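You operate a simulated robot arm through the tools that you are given. There is no shell and no other tool. Be economical: measure what you need, move in short steps, check, and stop when the job is done.

You are at the controls of a simulated robot arm. One attempt, no reset.

JOB
Prove the lamps, then make the mains input dead for the road.
Fine: press LAMP once while it is live; amps off, isolate, lock off, source selector to OFF.

The check looks at the end state, three seconds after you hand in, the way a careful person would. Anything else that was tipped, shoved, dropped, spilled or broken makes it a failure.

ROBOT AND FRAMES
A 6-joint arm with a two-finger parallel gripper, fixed in place. Base frame: the origin is at the foot of the arm, x ahead of it, y to its left, z up. Units: mm, degrees, N and s.
With the tool pointing down near the work surface it reaches from about 140 to 780 mm from the base axis. Its first joint turns from -166.0 to 166.0 degrees. Payload 3.91 kg.
Tool frame: the origin (TCP) lies between the finger pads and is the grasp point; the fingertips stand 30 mm ahead of it; z points along the fingers, y is the line along which they close. The gripper opens to 110 mm. The fingers are 20 mm wide and 10 mm thick; the gripper's body (48 by 112 mm) begins 55 mm behind the TCP.
Orientation is told as [roll, pitch, yaw] about the base's x, y, z axes, in that order, counted from this pose: with the fingers straight down and closing along the base's y, the tool's x points along the base's -x, its y along +y and its z along -z.

CONTROLS
- The arm moves only by the tool send_rows. Its argument "series" is text: rows parted by semicolons, each of 6 numbers parted by spaces: the shift along the base's x, y, z in mm, then the turn, a rotation vector about the base's x, y, z in degrees. In form: x y z ax ay az; .... A call has 1 to 12 rows; each row shifts and turns the commanded pose from where the row before left it. "fingers" is the closure, from 0 (fully open) to 1 (shut), set as the call begins (left out, the last holds). Rows are played at 5 a second. More than 50 mm and 8.6 degrees between two rows, or a gripper value outside its range, and nothing of the call is played. A pose out of reach is approached as far as the arm can. The call stops where the force on the tool passes 40 N (or 10 N more than at its start, if that is more) or the arm is blocked; 0.2 s more then pass. The fingers move at their own pace (about 45 mm/s each) and stop on an object; they squeeze with about 31 N. The grip force told is the motor's: it shows also when the fingers shut on nothing. Time passes only in rows, and 0.2 s behind the last, so rows that do not move let the fingers close. It gives the time, the measured TCP pose, the force on the tool (base axes), the opening and the grip force at its end, in the units of the frame above (readings bear some noise), and new pictures: "pictures" is both (left out), scene, wrist or none.
- Cameras (640 x 400 px; columns grow to the right, rows downward): "scene" is fixed at [220.5, 498.7, 1668.5]; the picture's right is [-0.75, -0.66, 0.00], its down [-0.44, 0.49, -0.75] and it looks along [0.50, -0.56, -0.66] (base axes); focal length 376 px, centre (320, 200). "wrist" rides on the gripper at [-36, 0, -57] in the tool frame; the picture's right is [0.00, -1.00, 0.00], its down [0.97, 0.00, -0.24] and it looks along [0.24, 0.00, 0.97] (tool axes); focal length 218 px, centre (320, 200). There is no depth. A picture from a camera that has moved, and an enlarged one, comes with that camera's place and axes in the base frame and with its lens.
- lift_body(by): slides the trunk up (or, below 0, down) by that many mm; the arm rides with it, the base frame stays. It gives what a move gives, with no picture.
- zoom(camera, box): a new picture of the part [left, top, right, bottom] of that camera's present view, enlarged. The clock stands still meanwhile.
- job_done(): hands the job in; it is judged then, once.

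Work in short steps. Places have to be worked out from the pictures, the camera data and where the tool is seen: move nearer, look again, correct. Check each grasp and each placing, and mend what went wrong. You have 120 turns and 170 pictures in all, those below and enlarged ones among them. Open the gripper and draw the arm clear of the work before you hand the job in, unless the task says otherwise; then end with one line.

The tools are called after "Request:" as a command line: name --argument value ..., lists and objects as JSON in quotes. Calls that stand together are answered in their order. send_rows: Moves the arm, as the interface text tells. Its arguments: {"type":"object","properties":{"series":{"type":"string"},"fingers":{"type":"number"},"pictures":{"type":"string","enum":["both","scene","wrist","none"]}},"required":["series"]} The other tools are called the same way: lift_body (by) slides the trunk up or down; zoom (camera, box) takes an enlarged picture of a part of a camera's view; job_done () hands the job in.

At the start:

```text
clock: 0.0
ee_pos: [503.1, -73.8, 1297.6]
tcp_rot: [0.0, 0.1, 0.0]
ft_force: [0.1, 0.5, 0.5]
opening: 110.1
finger_force: 0.0
trunk travel left (down, up): [-550.0, 60.0]
```

scene: 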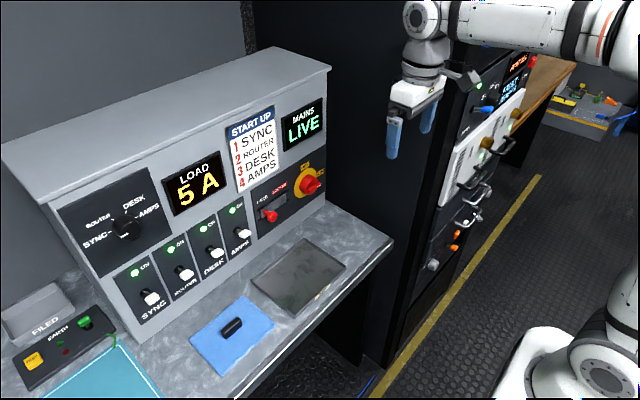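
wrist: 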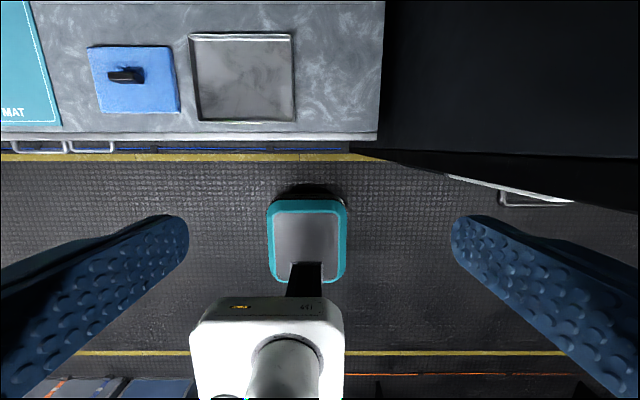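

I'll enlarge the panel and the rest of the scene to read the labels.

Request:
zoom --camera "scene" --box '[220, 90, 340, 240]'

Request:
zoom --camera "scene" --box '[50, 150, 260, 330]'

Request:
zoom --camera "scene" --box '[400, 40, 560, 290]'

Request:
zoom --camera "scene" --box '[0, 260, 300, 400]'

```text
2.67 times, centred on (280, 165) of scene
camera zoom: at [220.5, 498.7, 1668.5], right [-0.75, -0.66, 0.0], down [-0.44, 0.49, -0.75], along [0.5, -0.56, -0.66], focal length 1001 px, centre (427, 293)
```

zoom: 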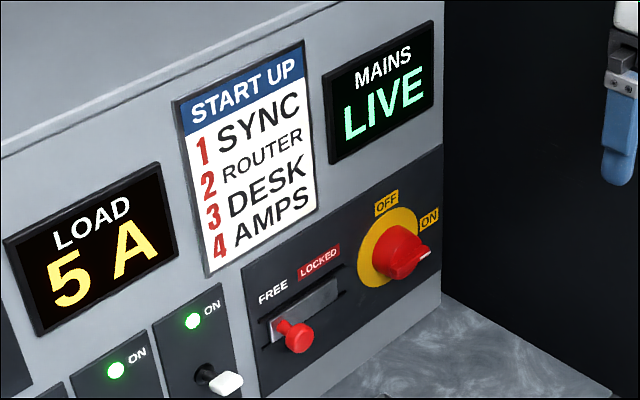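

```text
2.22 times, centred on (155, 240) of scene
camera zoom: at [220.5, 498.7, 1668.5], right [-0.75, -0.66, 0.0], down [-0.44, 0.49, -0.75], along [0.5, -0.56, -0.66], focal length 834 px, centre (687, 111)
```

zoom: 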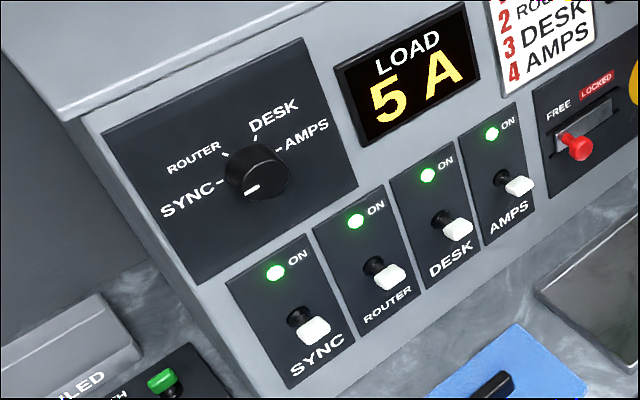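

```text
1.60 times, centred on (480, 165) of scene
camera zoom: at [220.5, 498.7, 1668.5], right [-0.75, -0.66, 0.0], down [-0.44, 0.49, -0.75], along [0.5, -0.56, -0.66], focal length 601 px, centre (64, 256)
```

zoom: 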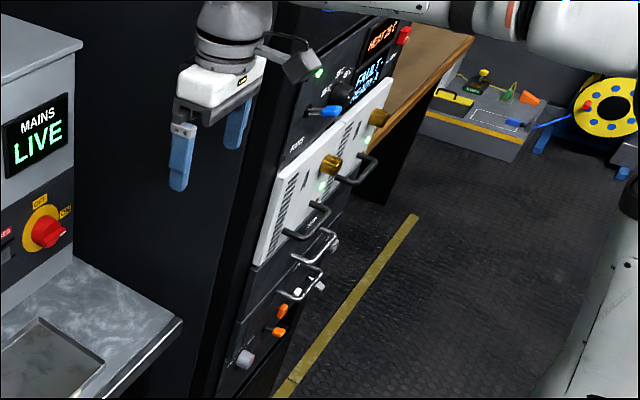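

```text
2.13 times, centred on (150, 330) of scene
camera zoom: at [220.5, 498.7, 1668.5], right [-0.75, -0.66, 0.0], down [-0.44, 0.49, -0.75], along [0.5, -0.56, -0.66], focal length 801 px, centre (683, -77)
```

zoom: 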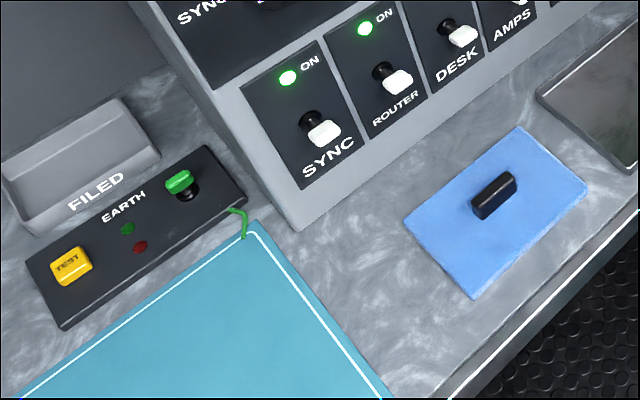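

The LAMP button and source selector aren't visible here. I'll tilt the tool to look ahead with the wrist camera.

Request:
send_rows --series "-20 0 0 0 -8.5 0;-20 0 0 0 -8.5 0;-20 0 0 0 -8.5 0;-20 0 0 0 -8.5 0;-20 0 0 0 -8.5 0;0 0 0 0 -8.5 0;0 0 0 0 -8.5 0;0 0 0 0 -8.5 0"

```text
clock: 1.8
ee_pos: [400.1, -73.7, 1297.7]
tcp_rot: [0.0, -68.0, -0.2]
ft_force: [-0.2, 0.4, -0.1]
opening: 110.0
finger_force: 0.0
trunk travel left (down, up): [-550.0, 60.0]
camera wrist: at [361.3, -73.6, 1353.9], right [0.0, -1.0, 0.0], down [-0.59, 0.0, -0.81], along [0.81, 0.0, -0.59], focal length 218 px, centre (320, 200)
```

scene: 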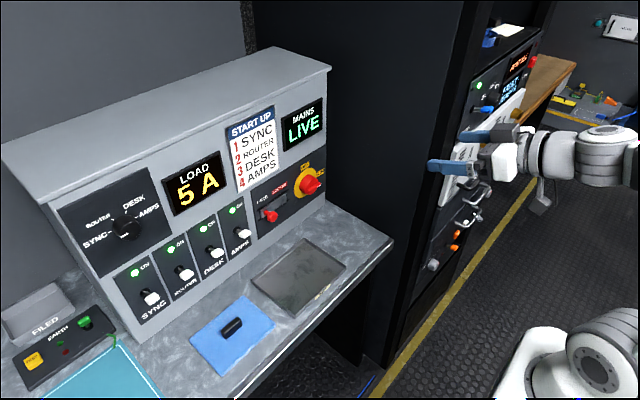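
wrist: 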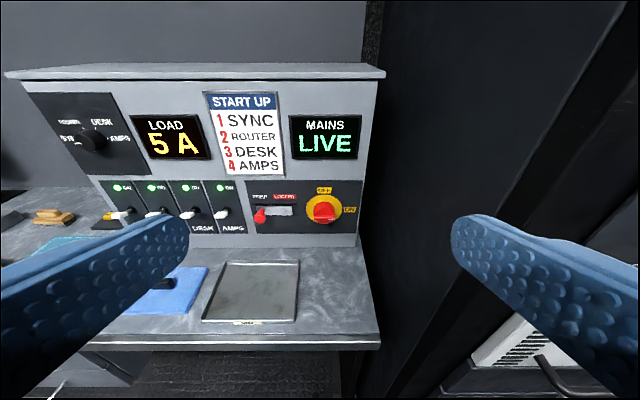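

Now yaw right to view the rack face and the desk beyond it.

Request:
send_rows --series "-20 0 0 0 0 -8.5;-20 0 0 0 0 -8.5;-20 0 0 0 0 -8.5;-20 0 0 0 0 -8.5;-20 0 0 0 0 -8.5" --pictures "wrist"

Request:
send_rows --series "0 -20 0 0 0 -8.5;0 -20 0 0 0 -8.5;0 -20 0 0 0 -8.5;0 -20 0 0 0 -8.5;0 -20 0 0 0 -8.5" --pictures "wrist"

```text
clock: 2.9
ee_pos: [357.1, -48.8, 1229.9]
tcp_rot: [-4.7, -47.0, -17.8]
ft_force: [-0.8, -0.3, -0.9]
opening: 110.3
finger_force: 0.1
out of reach, approached as far as the arm can: row 1, 2, 3, 4, 5
trunk travel left (down, up): [-550.0, 60.0]
stopped in row 5: the arm was blocked; the commanded pose is now the measured one
camera wrist: at [340.7, -39.3, 1295.3], right [-0.36, -0.93, 0.06], down [-0.79, 0.27, -0.55], along [0.49, -0.24, -0.84], focal length 218 px, centre (320, 200)
```

wrist: 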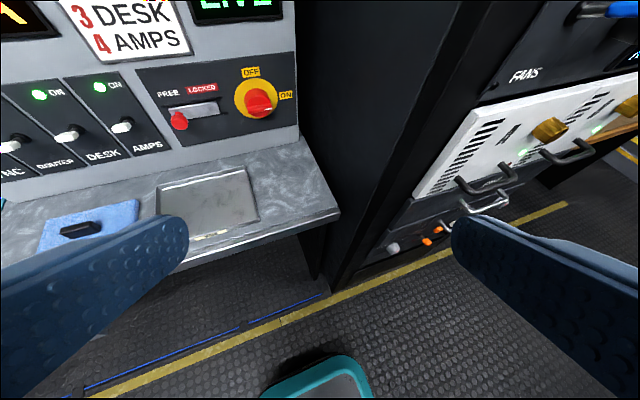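

```text
clock: 4.1
ee_pos: [356.1, -150.1, 1232.6]
tcp_rot: [-4.6, -47.0, -60.5]
ft_force: [-0.2, 0.2, 0.1]
opening: 109.8
finger_force: 0.0
trunk travel left (down, up): [-550.0, 60.0]
camera wrist: at [350.8, -132.6, 1298.9], right [-0.9, -0.44, 0.05], down [-0.4, 0.74, -0.55], along [0.2, -0.51, -0.83], focal length 218 px, centre (320, 200)
```

wrist: 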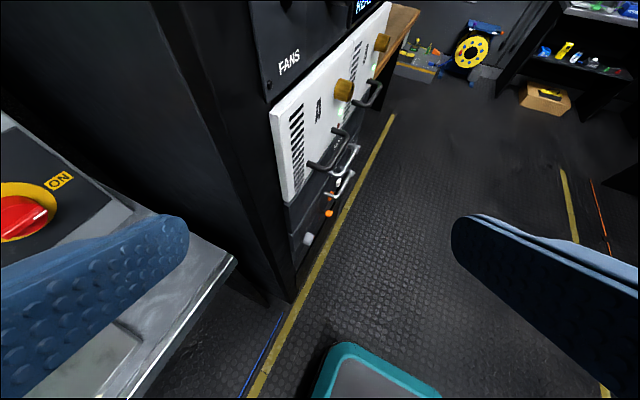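

Keep turning and pitch up to look at the rack's face.

Request:
send_rows --series "10 -25 0 0 0 -8.5;10 -25 0 0 0 -8.5;0 -25 0 -8.5 0 0;0 -25 0 -8.5 0 0;0 0 0 -8.5 0 0;0 0 0 -8.5 0 0" --pictures "wrist"

```text
clock: 5.5
ee_pos: [376.6, -250.1, 1233.0]
tcp_rot: [-41.5, -78.3, -43.1]
ft_force: [0.6, 0.1, 0.1]
opening: 110.1
finger_force: 0.1
trunk travel left (down, up): [-550.0, 60.0]
camera wrist: at [376.1, -198.2, 1278.4], right [-0.99, -0.1, 0.13], down [-0.16, 0.37, -0.91], along [0.04, -0.92, -0.38], focal length 218 px, centre (320, 200)
```

wrist: 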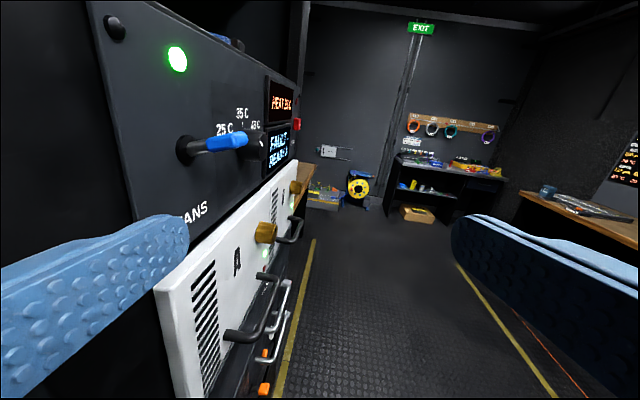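

Enlarge this for details, then turn to the left side and behind.

Request:
zoom --camera "wrist" --box '[180, 60, 340, 260]'

Request:
send_rows --series "0 0 0 0 0 -8.5;0 0 0 0 0 -8.5;0 0 0 0 0 -8.5;0 0 0 0 0 -8.5;0 0 0 0 0 -8.5;0 0 0 0 0 -8.5;0 0 0 0 0 -8.5" --pictures "wrist"

```text
2.00 times, centred on (260, 160) of wrist
camera zoom: at [376.1, -198.2, 1278.4], right [-0.99, -0.1, 0.13], down [-0.16, 0.37, -0.91], along [0.04, -0.92, -0.38], focal length 436 px, centre (440, 280)
```

zoom: 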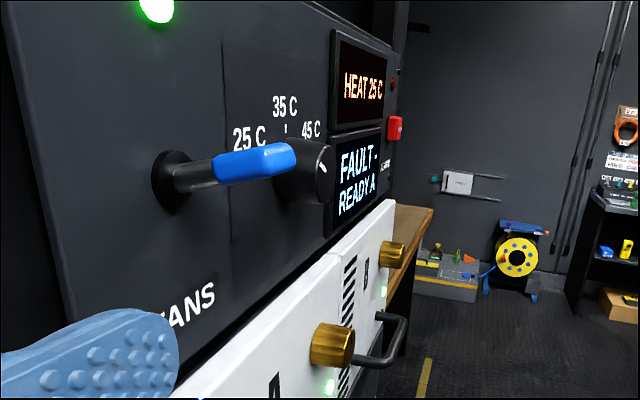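

```text
clock: 7.1
ee_pos: [376.9, -249.9, 1233.0]
tcp_rot: [-41.4, -78.1, -102.7]
ft_force: [0.4, -0.4, -0.6]
opening: 110.0
finger_force: 0.0
trunk travel left (down, up): [-550.0, 60.0]
camera wrist: at [419.8, -224.2, 1277.9], right [-0.59, 0.8, 0.14], down [0.24, 0.33, -0.91], along [-0.77, -0.5, -0.38], focal length 218 px, centre (320, 200)
```

wrist: 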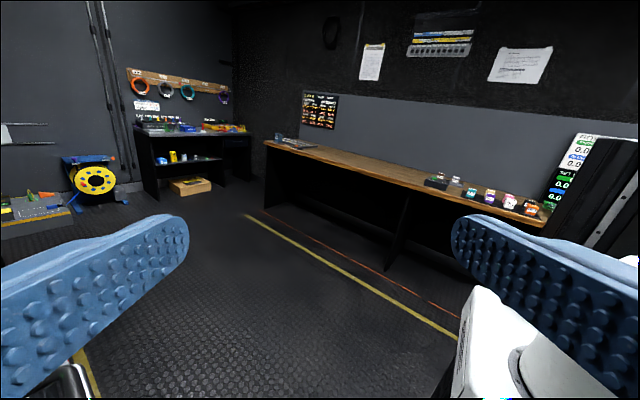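

There's something with displays behind on the left. Turn back the other way to see the +y side.

Request:
send_rows --series "0 0 0 0 0 8.5;0 0 0 0 0 8.5;0 0 0 0 0 8.5;0 0 0 0 0 8.5;0 0 0 0 0 8.5;0 0 0 0 0 8.5;0 0 0 0 0 8.5;0 20 0 0 0 8.5;0 20 0 0 0 8.5;0 20 0 0 0 8.5;0 20 0 0 0 8.5;0 20 0 0 0 8.5" --pictures "none"

Request:
send_rows --series "0 30 0 0 0 8.5;0 30 0 0 0 8.5;0 30 0 0 0 8.5;0 30 0 0 0 8.5;0 30 0 0 0 8.5;0 30 0 0 0 8.5;0 30 0 0 0 8.5;0 30 0 0 0 8.5;0 30 0 0 0 8.5;0 20 0 0 0 8.5;0 20 0 0 0 8.5;0 20 0 0 0 8.5"

```text
clock: 9.7
ee_pos: [437.2, -154.4, 1277.3]
tcp_rot: [-40.8, -78.2, -1.1]
ft_force: [-1.0, -0.2, 0.2]
opening: 110.3
finger_force: 0.0
out of reach, approached as far as the arm can: row 9, 10, 11, 12
trunk travel left (down, up): [-550.0, 60.0]
```

```text
clock: 12.3
ee_pos: [273.5, 418.0, 1285.6]
tcp_rot: [-41.0, -77.7, 99.6]
ft_force: [0.3, -0.6, 0.0]
opening: 109.9
finger_force: 0.0
out of reach, approached as far as the arm can: row 1, 2, 3, 4, 5, 6, 7, 8, 9, 10, 11, 12
trunk travel left (down, up): [-550.0, 60.0]
camera wrist: at [241.8, 377.2, 1329.8], right [0.85, -0.51, 0.14], down [-0.09, -0.4, -0.91], along [0.52, 0.76, -0.39], focal length 218 px, centre (320, 200)
```

scene: 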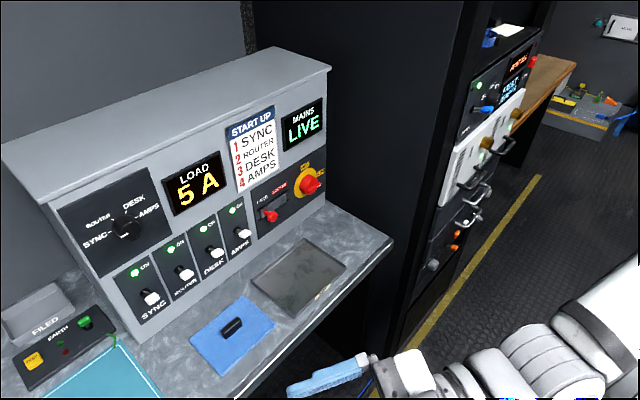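
wrist: 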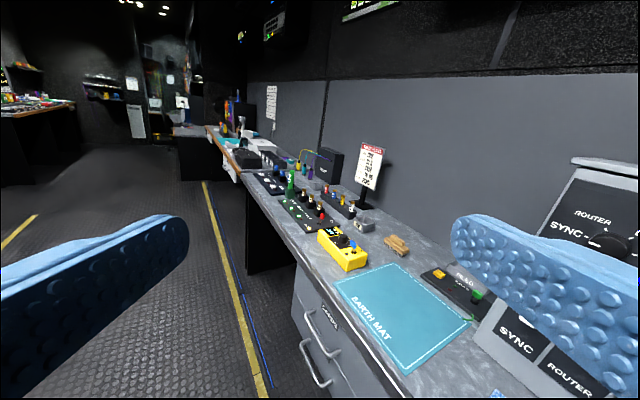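

Enlarge the bench, and continue turning left.

Request:
zoom --camera "wrist" --box '[230, 130, 430, 280]'

Request:
send_rows --series "-20 0 0 0 0 8.5;-20 0 0 0 0 8.5;-20 0 0 0 0 8.5;-20 0 0 0 0 8.5;-20 0 0 0 0 8.5;-20 0 0 0 0 8.5;-20 0 0 0 0 8.5;-20 0 0 0 0 8.5;-20 0 0 0 0 8.5" --pictures "wrist"

```text
2.67 times, centred on (330, 205) of wrist
camera zoom: at [241.8, 377.2, 1329.8], right [0.85, -0.51, 0.14], down [-0.09, -0.4, -0.91], along [0.52, 0.76, -0.39], focal length 582 px, centre (293, 187)
```

zoom: 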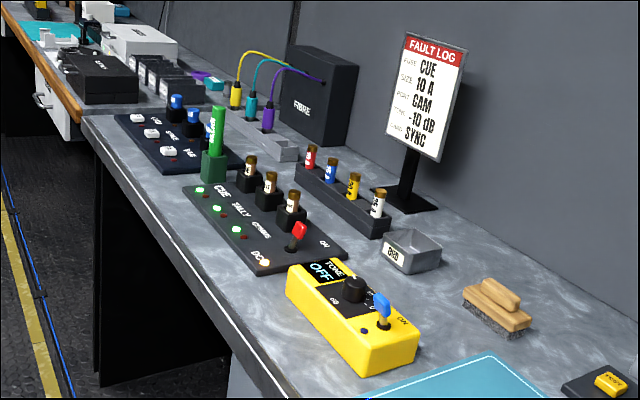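

```text
clock: 14.0
ee_pos: [-91.3, 419.2, 1275.2]
tcp_rot: [-45.2, -78.9, 150.5]
ft_force: [0.1, -0.3, 0.5]
opening: 110.0
finger_force: 0.1
out of reach, approached as far as the arm can: row 1, 2, 3, 4, 5, 6, 7, 8
trunk travel left (down, up): [-550.0, 60.0]
stopped in row 8: the arm was blocked; the commanded pose is now the measured one
camera wrist: at [-83.9, 368.2, 1320.0], right [0.95, 0.27, 0.14], down [0.22, -0.32, -0.92], along [-0.21, 0.91, -0.37], focal length 218 px, centre (320, 200)
```

wrist: 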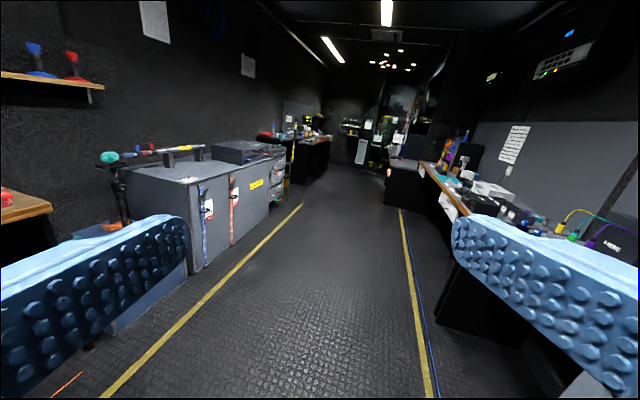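

Continue turning to see what lies behind (-x side).

Request:
send_rows --series "0 0 0 0 0 8.5;0 0 0 0 0 8.5;0 0 0 0 0 8.5;0 0 0 0 0 8.5;0 0 0 0 0 8.5;0 0 0 0 0 8.5" --pictures "wrist"

```text
clock: 14.6
ee_pos: [-90.4, 416.6, 1276.6]
tcp_rot: [-44.4, -78.8, 149.7]
ft_force: [-0.1, -0.9, 0.7]
opening: 109.9
finger_force: 0.1
out of reach, approached as far as the arm can: row 1, 2
trunk travel left (down, up): [-550.0, 60.0]
stopped in row 2: the arm was blocked; the commanded pose is now the measured one
camera wrist: at [-83.4, 367.4, 1319.8], right [0.95, 0.27, 0.14], down [0.22, -0.32, -0.92], along [-0.2, 0.91, -0.37], focal length 218 px, centre (320, 200)
```

wrist: 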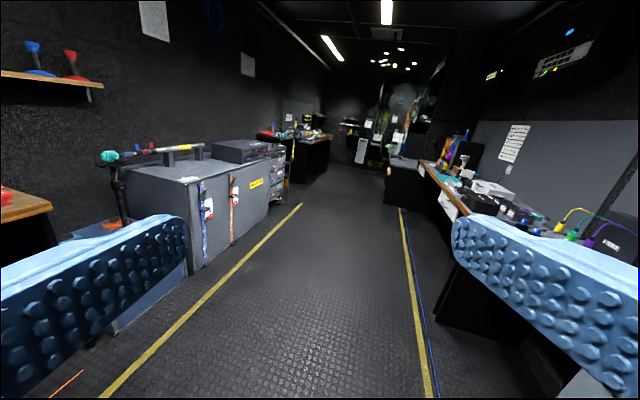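

Swing the arm further around joint 1 to look back.

Request:
send_rows --series "-45 -10 -10 0 0 8;-45 -15 -10 0 0 8;-45 -20 0 0 0 8;-40 -25 0 0 0 8;-35 -35 0 0 0 8;-25 -40 0 0 0 8;-10 -40 0 0 0 8" --pictures "wrist"

```text
clock: 15.1
ee_pos: [-91.7, 424.6, 1276.8]
tcp_rot: [-48.8, -79.6, 153.7]
ft_force: [-1.0, 0.1, -0.2]
opening: 109.8
finger_force: 0.0
out of reach, approached as far as the arm can: row 1, 2
trunk travel left (down, up): [-550.0, 60.0]
stopped in row 2: the arm was blocked; the commanded pose is now the measured one
camera wrist: at [-84.5, 372.3, 1318.9], right [0.96, 0.26, 0.13], down [0.21, -0.31, -0.93], along [-0.2, 0.91, -0.35], focal length 218 px, centre (320, 200)
```

wrist: 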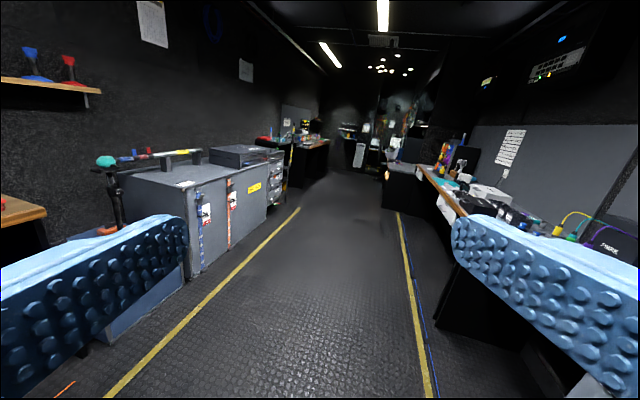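

Nothing within reach behind, apparently. The rack on the right has lower controls I haven't read; I'll swing back toward it.

Request:
send_rows --series "40 0 0 0 0 -8.5;40 0 0 0 0 -8.5;40 0 0 0 0 -8.5;40 0 0 0 0 -8.5;40 0 0 0 0 -8.5;40 0 0 0 0 -8.5;40 -20 0 0 0 -8.5;30 -40 0 0 0 -8.5;20 -40 0 0 0 -8.5;0 -45 0 0 0 -8.5;0 -45 0 0 0 -8.5;0 -45 0 0 0 -8.5" --pictures "none"

Request:
send_rows --series "0 -48 0 0 0 0;0 -48 0 0 0 0;0 -48 -20 0 0 0;0 -48 -20 0 0 0;0 -48 -20 0 0 0;0 -48 -20 0 0 0;0 -48 -20 0 0 0;0 -48 -20 0 0 0;0 -48 -20 0 0 0;0 -48 -20 0 0 0"

```text
clock: 17.7
ee_pos: [235.0, 218.2, 1305.0]
tcp_rot: [-49.0, -79.7, 51.8]
ft_force: [0.2, 0.7, -0.3]
opening: 110.2
finger_force: 0.1
out of reach, approached as far as the arm can: row 9, 10, 11, 12
trunk travel left (down, up): [-550.0, 60.0]
```

```text
refused: row 3 steps farther than a row can; nothing moved
```

Shorter steps.

Request:
send_rows --series "10 -45 -10 0 0 0;10 -45 -10 0 0 0;10 -45 -20 0 0 0;0 -45 -20 0 0 0;0 -45 -20 0 0 0;0 -45 -20 0 0 0;0 -45 -20 0 0 0;0 -45 -20 0 0 0;0 -45 -20 0 0 0;0 -45 -20 0 0 0;0 -45 -20 0 0 0;0 -45 -20 0 0 0"

```text
refused: row 3 steps farther than a row can; nothing moved
```

Request:
send_rows --series "10 -45 -10 0 0 0;10 -45 -10 0 0 0;10 -43 -20 0 0 0;0 -45 -20 0 0 0;0 -45 -20 0 0 0;0 -45 -20 0 0 0;0 -45 -20 0 0 0;0 -45 -20 0 0 0;0 -45 -20 0 0 0;0 -45 -20 0 0 0;0 -45 -20 0 0 0;0 -45 -20 0 0 0"

```text
clock: 20.3
ee_pos: [261.4, -70.3, 1384.4]
tcp_rot: [-49.0, -79.7, 52.0]
ft_force: [0.2, 0.0, -1.1]
opening: 110.0
finger_force: 0.1
out of reach, approached as far as the arm can: row 1, 2, 3, 4, 5, 6, 7, 8, 9, 10, 11, 12
trunk travel left (down, up): [-550.0, 60.0]
camera wrist: at [208.0, -68.5, 1426.8], right [0.06, -0.99, 0.13], down [-0.34, -0.15, -0.93], along [0.94, 0.01, -0.35], focal length 218 px, centre (320, 200)
```

scene: 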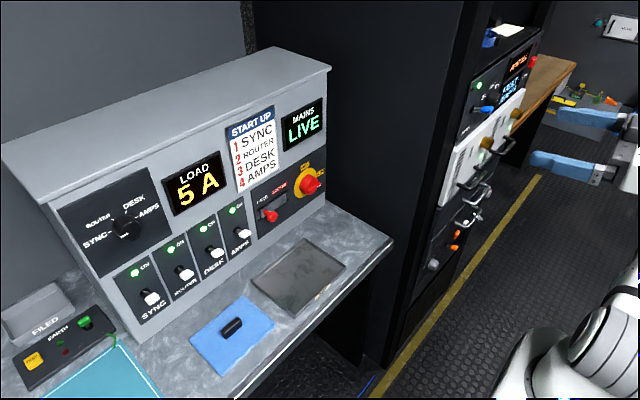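
wrist: 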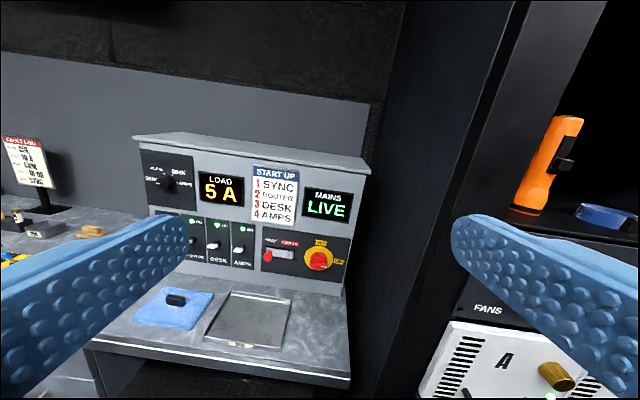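

Continue sideways to y ≈ -450 and lower.

Request:
send_rows --series "0 -40 -20 0 0 0;0 -40 -20 0 0 0;0 -40 -20 0 0 0;0 0 -40 0 0 0;0 0 -40 0 0 0"

```text
clock: 21.5
ee_pos: [261.4, -69.9, 1383.9]
tcp_rot: [-48.9, -79.7, 51.9]
ft_force: [-0.5, 0.9, 0.0]
opening: 110.0
finger_force: 0.1
out of reach, approached as far as the arm can: row 1, 2, 3, 4, 5
trunk travel left (down, up): [-550.0, 60.0]
camera wrist: at [208.0, -68.6, 1426.8], right [0.06, -0.99, 0.13], down [-0.34, -0.15, -0.93], along [0.94, 0.01, -0.35], focal length 218 px, centre (320, 200)
```

scene: 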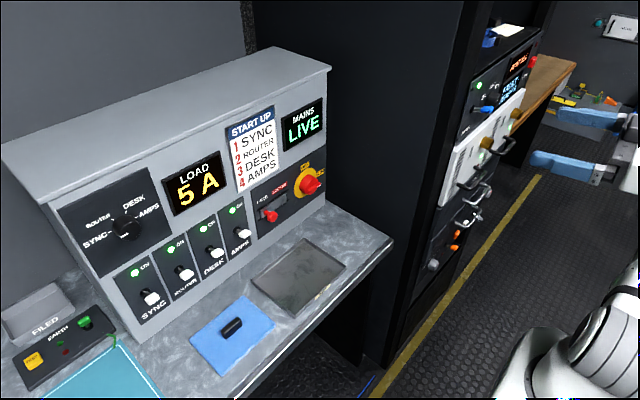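
wrist: 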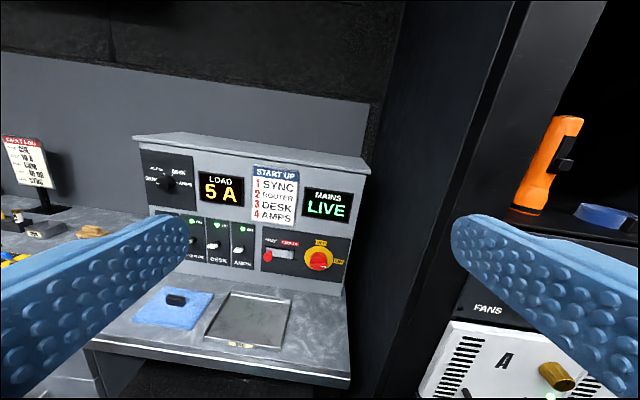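

The solver is stuck; I'll give it a more natural orientation (turn toward -y, pitch down).

Request:
send_rows --series "0 0 20 0 8.5 0;0 0 20 0 8.5 0;0 0 20 0 8.5 0;0 0 0 0 8.5 0;0 0 0 0 8.5 -5;0 0 0 0 8 -5;0 0 0 0 8 -5;0 0 0 0 0 -8;0 0 0 0 0 -8"

```text
refused: row 5 steps farther than a row can; nothing moved
```

Request:
send_rows --series "0 0 20 0 8.5 0;0 0 20 0 8.5 0;0 0 20 0 8.5 0;0 0 0 0 8.5 0;0 0 0 0 8.5 0;0 0 0 0 8 0;0 0 0 0 0 -8;0 0 0 0 0 -8;0 0 0 0 0 -8"

```text
clock: 23.5
ee_pos: [159.0, -53.6, 1431.8]
tcp_rot: [-2.6, -33.0, -14.6]
ft_force: [0.1, 0.2, -0.2]
opening: 109.9
finger_force: 0.1
out of reach, approached as far as the arm can: row 3, 4, 5, 6, 8
trunk travel left (down, up): [-550.0, 60.0]
camera wrist: at [157.4, -50.3, 1499.8], right [-0.27, -0.96, 0.04], down [-0.91, 0.25, -0.33], along [0.3, -0.12, -0.94], focal length 218 px, centre (320, 200)
```

scene: 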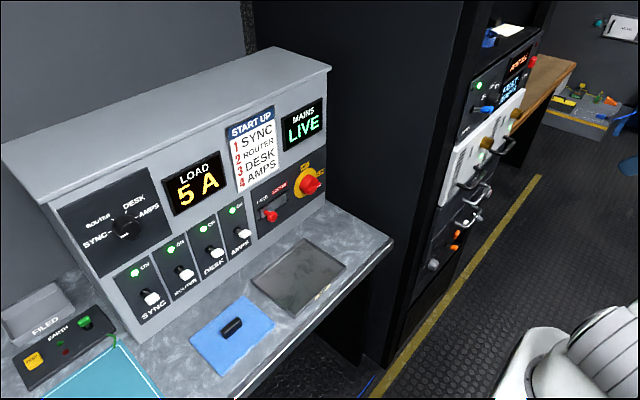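
wrist: 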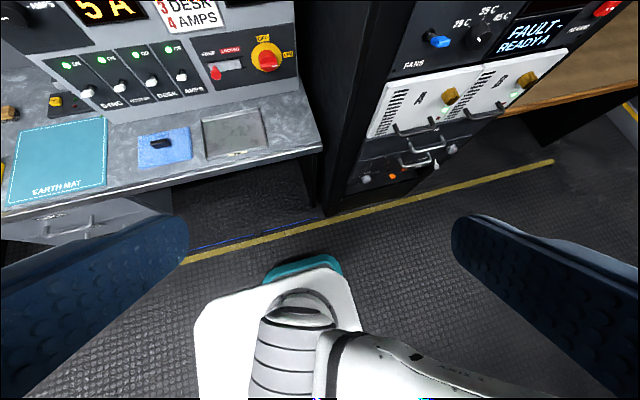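

It's moving again. Move out to x≈400, then sideways, tool tilted down.

Request:
send_rows --series "40 -20 -20 0 0 0;40 -20 -20 0 0 0;40 -20 -20 0 0 0;40 -20 -20 0 0 0;30 -30 -20 0 0 0;0 -40 -20 0 0 0;0 -40 -20 0 0 0;0 -40 -20 0 0 0;0 -40 -20 0 0 0;0 -40 -20 0 0 0" --pictures "wrist"

```text
clock: 25.7
ee_pos: [117.9, -134.5, 1276.4]
tcp_rot: [-2.5, -32.8, -14.4]
ft_force: [0.4, -0.4, -0.2]
opening: 110.3
finger_force: 0.1
out of reach, approached as far as the arm can: row 1, 2, 3, 4, 5, 6, 7, 8, 9, 10
trunk travel left (down, up): [-550.0, 60.0]
camera wrist: at [116.0, -132.8, 1343.6], right [-0.27, -0.96, 0.04], down [-0.91, 0.25, -0.32], along [0.3, -0.12, -0.95], focal length 218 px, centre (320, 200)
```

wrist: 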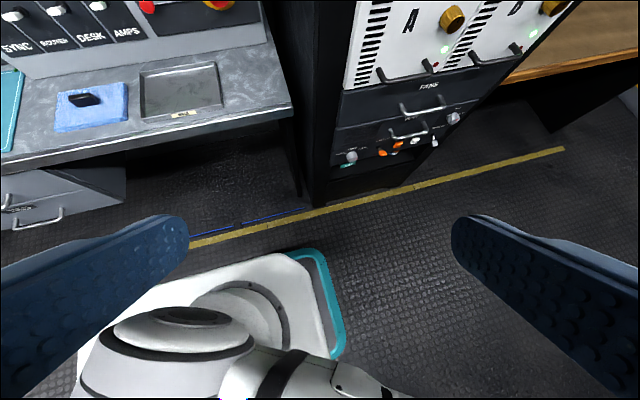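

The lower rack unit has labelled controls; enlarge it.

Request:
zoom --camera "wrist" --box '[320, 70, 480, 190]'

```text
3.33 times, centred on (400, 130) of wrist
camera zoom: at [116.0, -132.8, 1343.6], right [-0.27, -0.96, 0.04], down [-0.91, 0.25, -0.32], along [0.3, -0.12, -0.95], focal length 728 px, centre (53, 433)
```

zoom: 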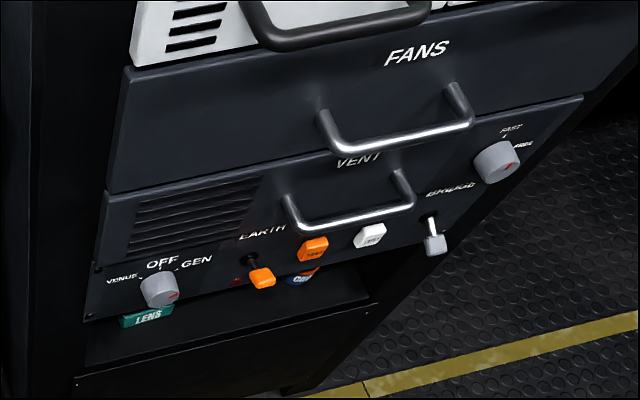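

The lower rack unit has the source selector (VENUE/OFF/GEN) and a white button. I'll bring the tool back to straight down to free the arm's posture.

Request:
send_rows --series "0 0 0 0 0 7.2;0 0 0 0 0 7.2;0 0 0 0 8.4 0;0 0 0 0 8.4 0;0 0 0 0 8.4 0;0 0 0 0 7.8 0;0 0 0 0 0 0"

```text
clock: 27.3
ee_pos: [73.0, -44.6, 1267.4]
tcp_rot: [-2.1, -1.5, -0.1]
ft_force: [-0.2, -0.3, -0.6]
opening: 110.0
finger_force: 0.1
out of reach, approached as far as the arm can: row 1, 2, 3, 4, 5, 6
trunk travel left (down, up): [-550.0, 60.0]
camera wrist: at [106.2, -42.1, 1326.0], right [0.0, -1.0, 0.04], down [-0.98, 0.01, 0.21], along [-0.21, -0.04, -0.98], focal length 218 px, centre (320, 200)
```

scene: 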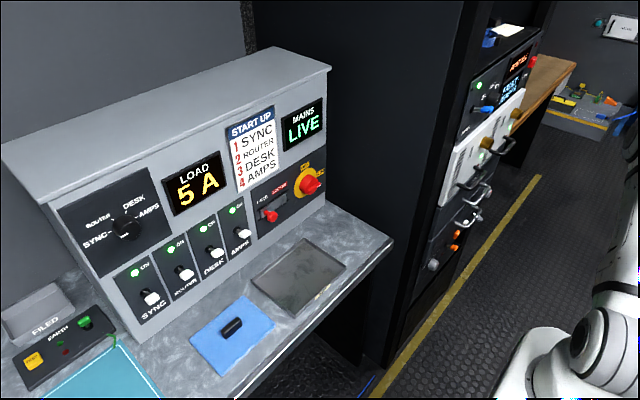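
wrist: 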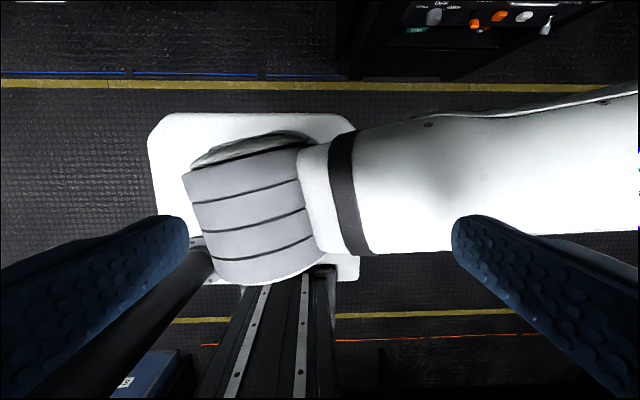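

The upper arm points to -y with the forearm folded back over the base. Move out along -y to unfold it.

Request:
send_rows --series "0 -48 0 0 0 0;0 -48 0 0 0 0;0 -48 0 0 0 0;0 -48 0 0 0 0;0 -48 0 0 0 0;0 0 0 0 0 0"

```text
clock: 28.1
ee_pos: [64.4, -59.1, 1237.3]
tcp_rot: [-2.4, 0.6, -0.1]
ft_force: [-0.7, 2.9, 12.5]
opening: 108.6
finger_force: 0.0
out of reach, approached as far as the arm can: row 1, 2, 3
trunk travel left (down, up): [-550.0, 60.0]
stopped in row 3: the force on the tool passed its limit (the readings are from after the stop); the commanded pose is now the measured one
camera wrist: at [100.0, -57.2, 1294.4], right [0.0, -1.0, 0.04], down [-0.97, 0.01, 0.25], along [-0.25, -0.04, -0.97], focal length 218 px, centre (320, 200)
```

scene: 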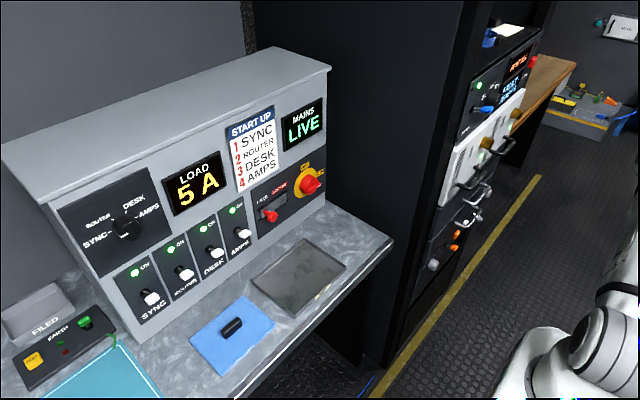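
wrist: 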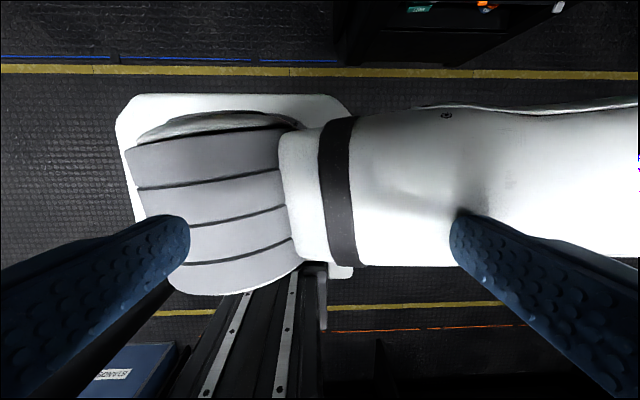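

A finger touched the arm itself. Now the command is reset; raise and move forward +x.

Request:
send_rows --series "0 0 30 0 0 0;10 0 40 0 0 0;20 0 40 0 0 0;30 0 30 0 0 0;45 0 0 0 0 0;45 0 0 0 0 0;45 0 0 0 0 0;45 0 0 0 0 0;45 0 0 0 0 0"

```text
clock: 30.1
ee_pos: [106.2, -22.8, 1268.9]
tcp_rot: [-2.3, 0.6, -0.1]
ft_force: [1.0, 0.4, -0.3]
opening: 109.8
finger_force: 0.1
out of reach, approached as far as the arm can: row 1, 2, 3, 4, 5, 6, 7, 8, 9
trunk travel left (down, up): [-550.0, 60.0]
camera wrist: at [141.8, -19.5, 1326.4], right [0.0, -1.0, 0.04], down [-0.97, 0.01, 0.25], along [-0.25, -0.04, -0.97], focal length 218 px, centre (320, 200)
```

scene: 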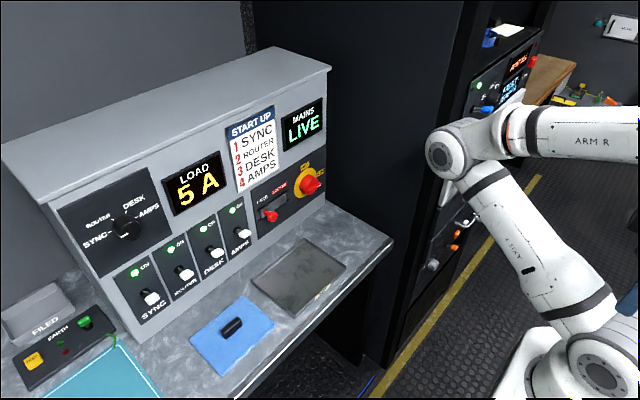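
wrist: 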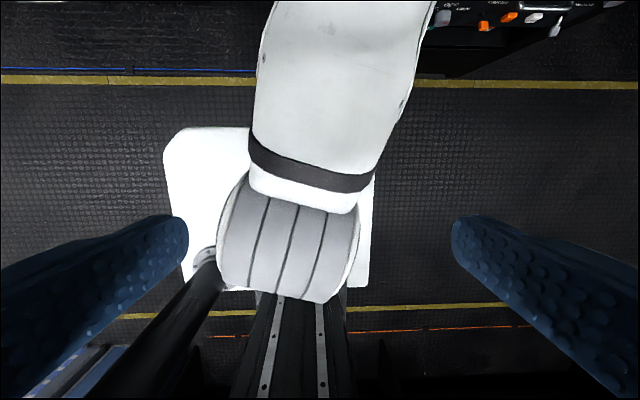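

I judge joint 1 is near +166° with the arm bent backwards over its base, so I'll unwind: bring the TCP to -x, then around the +y side to the front.

Request:
send_rows --series "-45 10 0 0 0 0;-45 10 0 0 0 0;-45 10 0 0 0 0;-45 10 0 0 0 0;-45 10 0 0 0 0;-45 10 0 0 0 0;-45 20 0 0 0 0;-45 20 0 0 0 0;-45 20 0 0 0 0;-45 20 0 0 0 0;-20 40 0 0 0 0;0 45 0 0 0 0"

```text
clock: 31.3
ee_pos: [-89.2, 34.3, 1270.0]
tcp_rot: [-2.9, -0.9, 1.0]
ft_force: [11.1, 1.5, 3.6]
opening: 110.0
finger_force: 0.1
out of reach, approached as far as the arm can: row 2, 5, 6
trunk travel left (down, up): [-550.0, 60.0]
stopped in row 6: the force on the tool passed its limit (the readings are from after the stop); the commanded pose is now the measured one
camera wrist: at [-55.3, 37.4, 1327.8], right [0.02, -1.0, 0.05], down [-0.97, -0.01, 0.22], along [-0.22, -0.05, -0.97], focal length 218 px, centre (320, 200)
```

scene: 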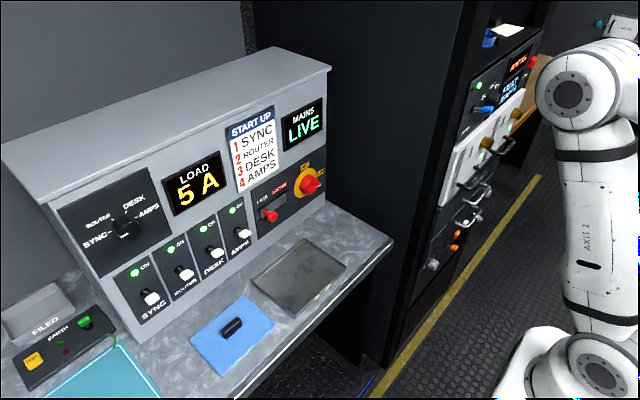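
wrist: 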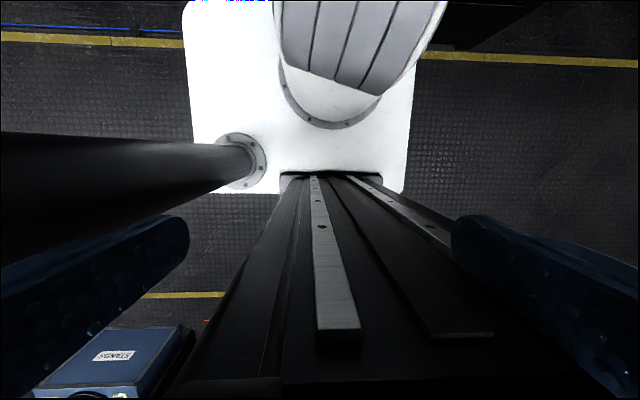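

The mast and a pole stand behind the base. I'll back off forward, raise, then swing the elbow round via -y and unfold over the top towards +x+y.

Request:
send_rows --series "20 0 20 0 0 0;20 -10 20 0 0 0;30 -10 20 0 0 0;40 -20 10 0 0 0;30 -30 0 0 0 0;0 -40 0 0 0 0"

```text
clock: 32.7
ee_pos: [19.3, 1.1, 1338.0]
tcp_rot: [-3.1, -1.0, 1.0]
ft_force: [-0.5, 0.2, 0.1]
opening: 110.3
finger_force: 0.0
out of reach, approached as far as the arm can: row 4, 5, 6
trunk travel left (down, up): [-550.0, 60.0]
camera wrist: at [54.3, 5.8, 1394.9], right [0.02, -1.0, 0.05], down [-0.97, -0.01, 0.23], along [-0.22, -0.06, -0.97], focal length 218 px, centre (320, 200)
```

scene: 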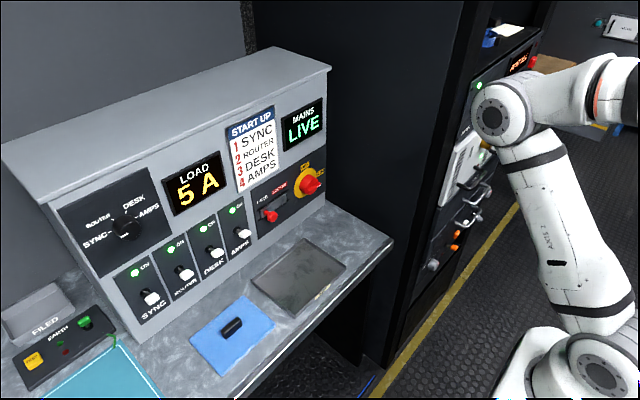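
wrist: 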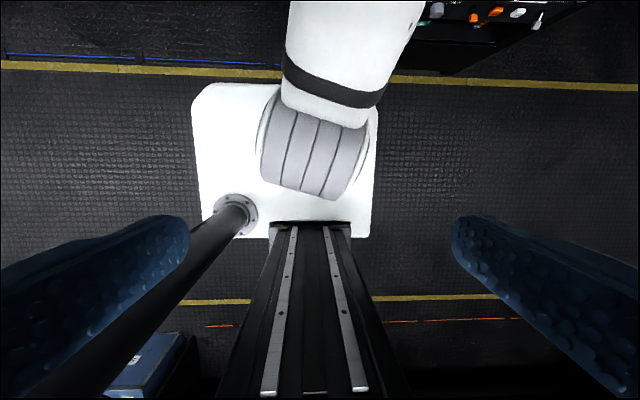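

Pull further to -y so the elbow swings round to that side.

Request:
send_rows --series "-10 -45 0 0 0 0;-10 -45 0 0 0 0;-10 -45 0 0 0 0;-10 -45 0 0 0 0;-10 -45 0 0 0 0"

```text
clock: 33.9
ee_pos: [18.7, 2.2, 1336.9]
tcp_rot: [-3.1, -1.0, 1.1]
ft_force: [-0.6, -0.4, -0.3]
opening: 110.0
finger_force: 0.0
out of reach, approached as far as the arm can: row 1, 2, 3, 4, 5
trunk travel left (down, up): [-550.0, 60.0]
camera wrist: at [54.0, 5.9, 1394.9], right [0.02, -1.0, 0.05], down [-0.97, -0.01, 0.23], along [-0.22, -0.06, -0.97], focal length 218 px, centre (320, 200)
```

scene: 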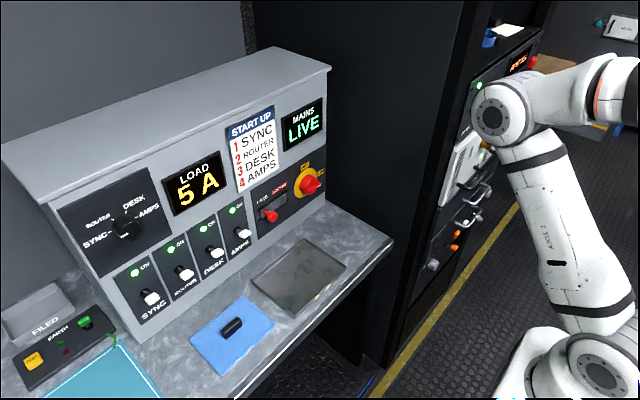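
wrist: 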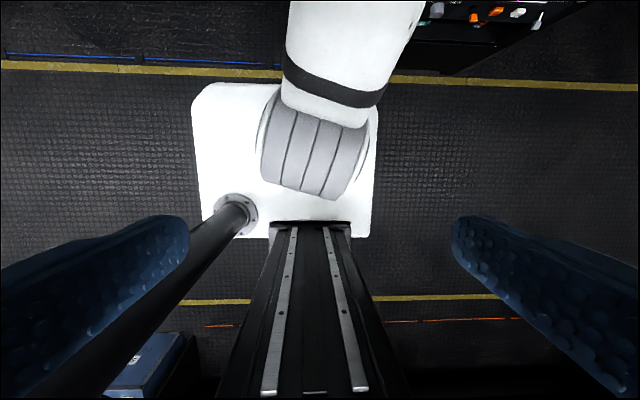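

Solver holds still. I'll bring the command back to the present place, then turn the tool about the vertical near the base axis, which amounts to a pure joint-1 turn.

Request:
send_rows --series "4 50 0 0 0 0;4 50 0 0 0 0;4 50 0 0 0 0;4 50 0 0 0 0;2 50 0 0 0 0;0 50 0 0 0 0;0 0 0 0 0 -8;0 0 0 0 0 -8;0 0 0 0 0 -8;0 0 0 0 0 -8"

```text
refused: row 1 steps farther than a row can; nothing moved
```

Request:
send_rows --series "4 48 0 0 0 0;4 48 0 0 0 0;4 48 0 0 0 0;4 48 0 0 0 0;2 48 0 0 0 0;0 48 0 0 0 0;0 10 0 0 0 -8;0 0 0 0 0 -8;0 -4 0 0 0 -8;0 0 0 0 0 -8"

```text
clock: 34.7
ee_pos: [16.0, 114.2, 1337.0]
tcp_rot: [-3.7, 0.4, 12.3]
ft_force: [18.4, -29.9, -0.3]
opening: 109.6
finger_force: 0.2
trunk travel left (down, up): [-550.0, 60.0]
stopped in row 3: the force on the tool passed its limit (the readings are from after the stop); the commanded pose is now the measured one
camera wrist: at [49.7, 126.0, 1393.3], right [0.21, -0.98, 0.07], down [-0.95, -0.19, 0.25], along [-0.23, -0.11, -0.97], focal length 218 px, centre (320, 200)
```

scene: 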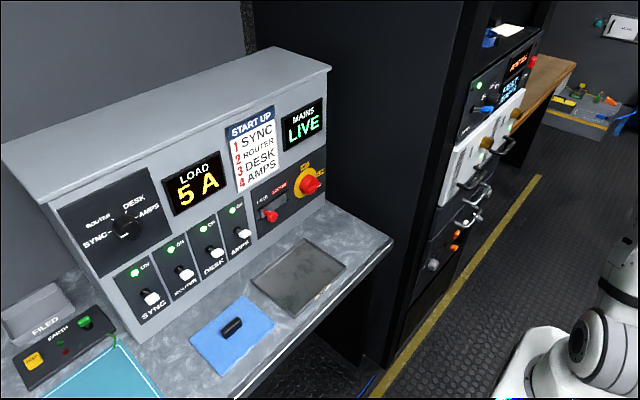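
wrist: 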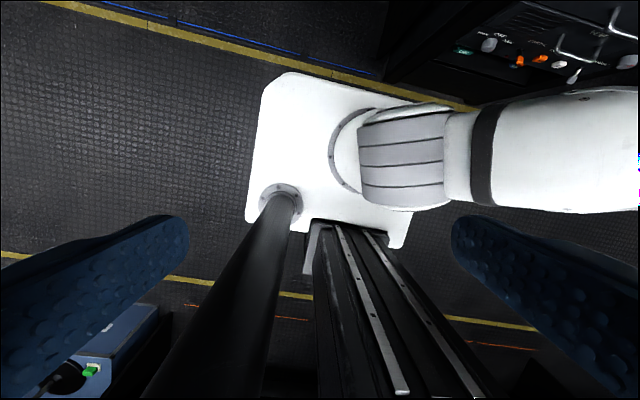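

It swung: elbow now to -y, joint 1 ≈ 90°, and the gripper brushes the pole. Move away to +x, then out to +y.

Request:
send_rows --series "25 -20 0 0 0 0;45 0 0 0 0 0;45 0 0 0 0 0;45 10 0 0 0 0;40 20 0 0 0 0;40 20 0 0 0 0;40 20 0 0 0 0"

```text
clock: 36.3
ee_pos: [296.9, 166.6, 1334.2]
tcp_rot: [-3.9, 0.4, 12.0]
ft_force: [0.8, -0.7, -0.7]
opening: 110.3
finger_force: 0.0
trunk travel left (down, up): [-550.0, 60.0]
camera wrist: at [330.4, 178.3, 1391.9], right [0.21, -0.98, 0.07], down [-0.95, -0.19, 0.25], along [-0.23, -0.12, -0.97], focal length 218 px, centre (320, 200)
```

scene: 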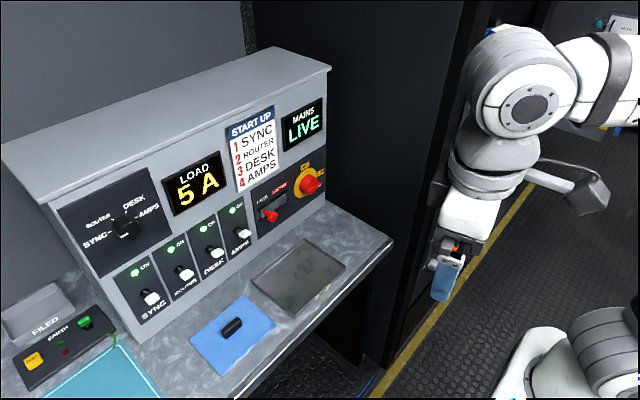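
wrist: 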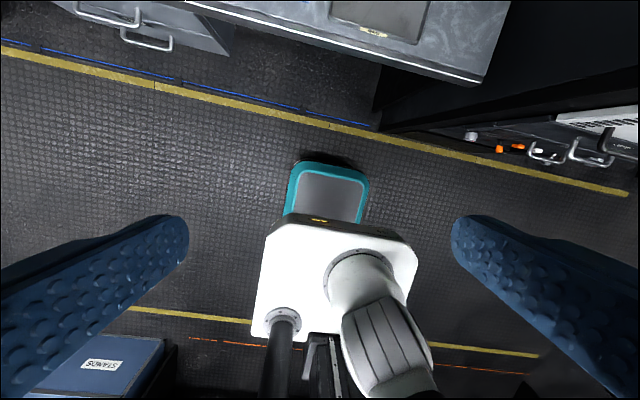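

Unfolded properly. Bring it to the front right with yaw corrected, then lower the trunk.

Request:
send_rows --series "40 -30 0 0 0 -6;40 -30 0 0 0 -6;10 -45 0 4 0 0;10 -45 0 0 0 0;0 -45 0 0 0 0;0 -45 0 0 0 0;0 -45 0 0 0 0;-15 -45 0 0 0 0;-15 -45 0 0 0 0;-15 -45 0 0 0 0" --pictures "none"

Request:
lift_body --by -250

```text
clock: 38.5
ee_pos: [349.2, -255.5, 1334.7]
tcp_rot: [0.1, 0.3, 0.0]
ft_force: [-0.1, -0.3, -0.1]
opening: 110.1
finger_force: 0.0
trunk travel left (down, up): [-550.0, 60.0]
```

```text
clock: 41.1
ee_pos: [350.7, -253.6, 1085.3]
tcp_rot: [0.2, 0.2, 0.0]
ft_force: [0.7, -0.2, -0.1]
opening: 110.3
finger_force: 0.0
trunk travel left (down, up): [-300.0, 310.0]
```

Move to y≈-420 and tilt to look at the rack's lower unit.

Request:
send_rows --series "0 -40 -30 0 -8.5 0;0 -40 -30 0 -8.5 0;0 -40 -30 0 -8.5 0;-10 -30 -30 0 -8.5 0;-10 0 -40 0 -8.5 0;-10 0 -40 0 -8.5 0"

```text
clock: 42.5
ee_pos: [320.5, -404.2, 883.8]
tcp_rot: [0.2, -50.7, -0.1]
ft_force: [-0.4, 1.0, -0.3]
opening: 110.0
finger_force: 0.0
trunk travel left (down, up): [-300.0, 310.0]
camera wrist: at [297.5, -404.2, 948.2], right [0.0, -1.0, 0.0], down [-0.8, 0.0, -0.6], along [0.6, 0.0, -0.8], focal length 218 px, centre (320, 200)
```

scene: 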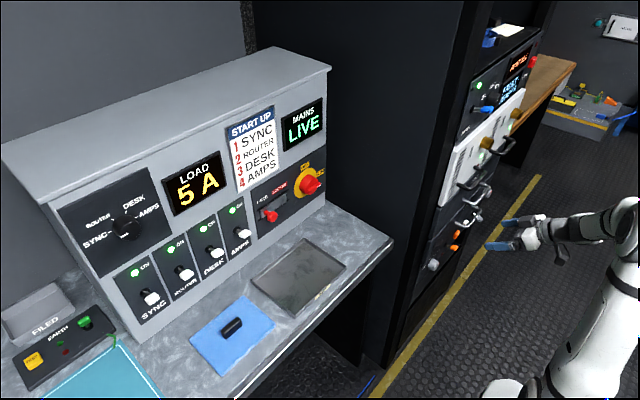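
wrist: 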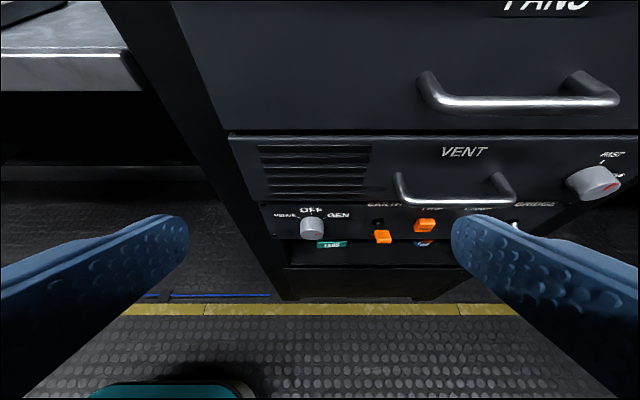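

Close the fingers, shift right and lower to read the labels.

Request:
send_rows --series "-10 -30 -30 0 -8.5 0;-10 -30 -30 0 -8.5 0;-10 -20 -30 0 0 0;0 0 -30 0 0 0;0 0 0 0 0 0;0 0 0 0 0 0" --fingers 1 --pictures "none"

Request:
zoom --camera "wrist" --box '[120, 60, 520, 310]'

```text
clock: 43.9
ee_pos: [288.7, -483.7, 766.3]
tcp_rot: [0.1, -67.7, 0.1]
ft_force: [0.5, 0.0, -0.4]
opening: 0.0
finger_force: 14.0
trunk travel left (down, up): [-300.0, 310.0]
```

```text
1.60 times, centred on (320, 185) of wrist
camera zoom: at [249.5, -484.0, 820.5], right [0.0, -1.0, 0.0], down [-0.59, 0.0, -0.81], along [0.81, 0.0, -0.59], focal length 349 px, centre (320, 224)
```

zoom: 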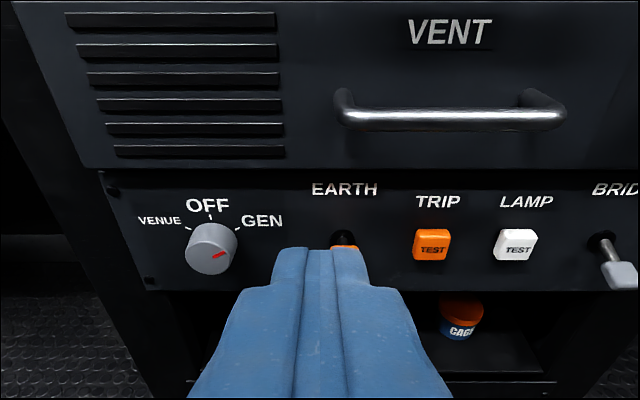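

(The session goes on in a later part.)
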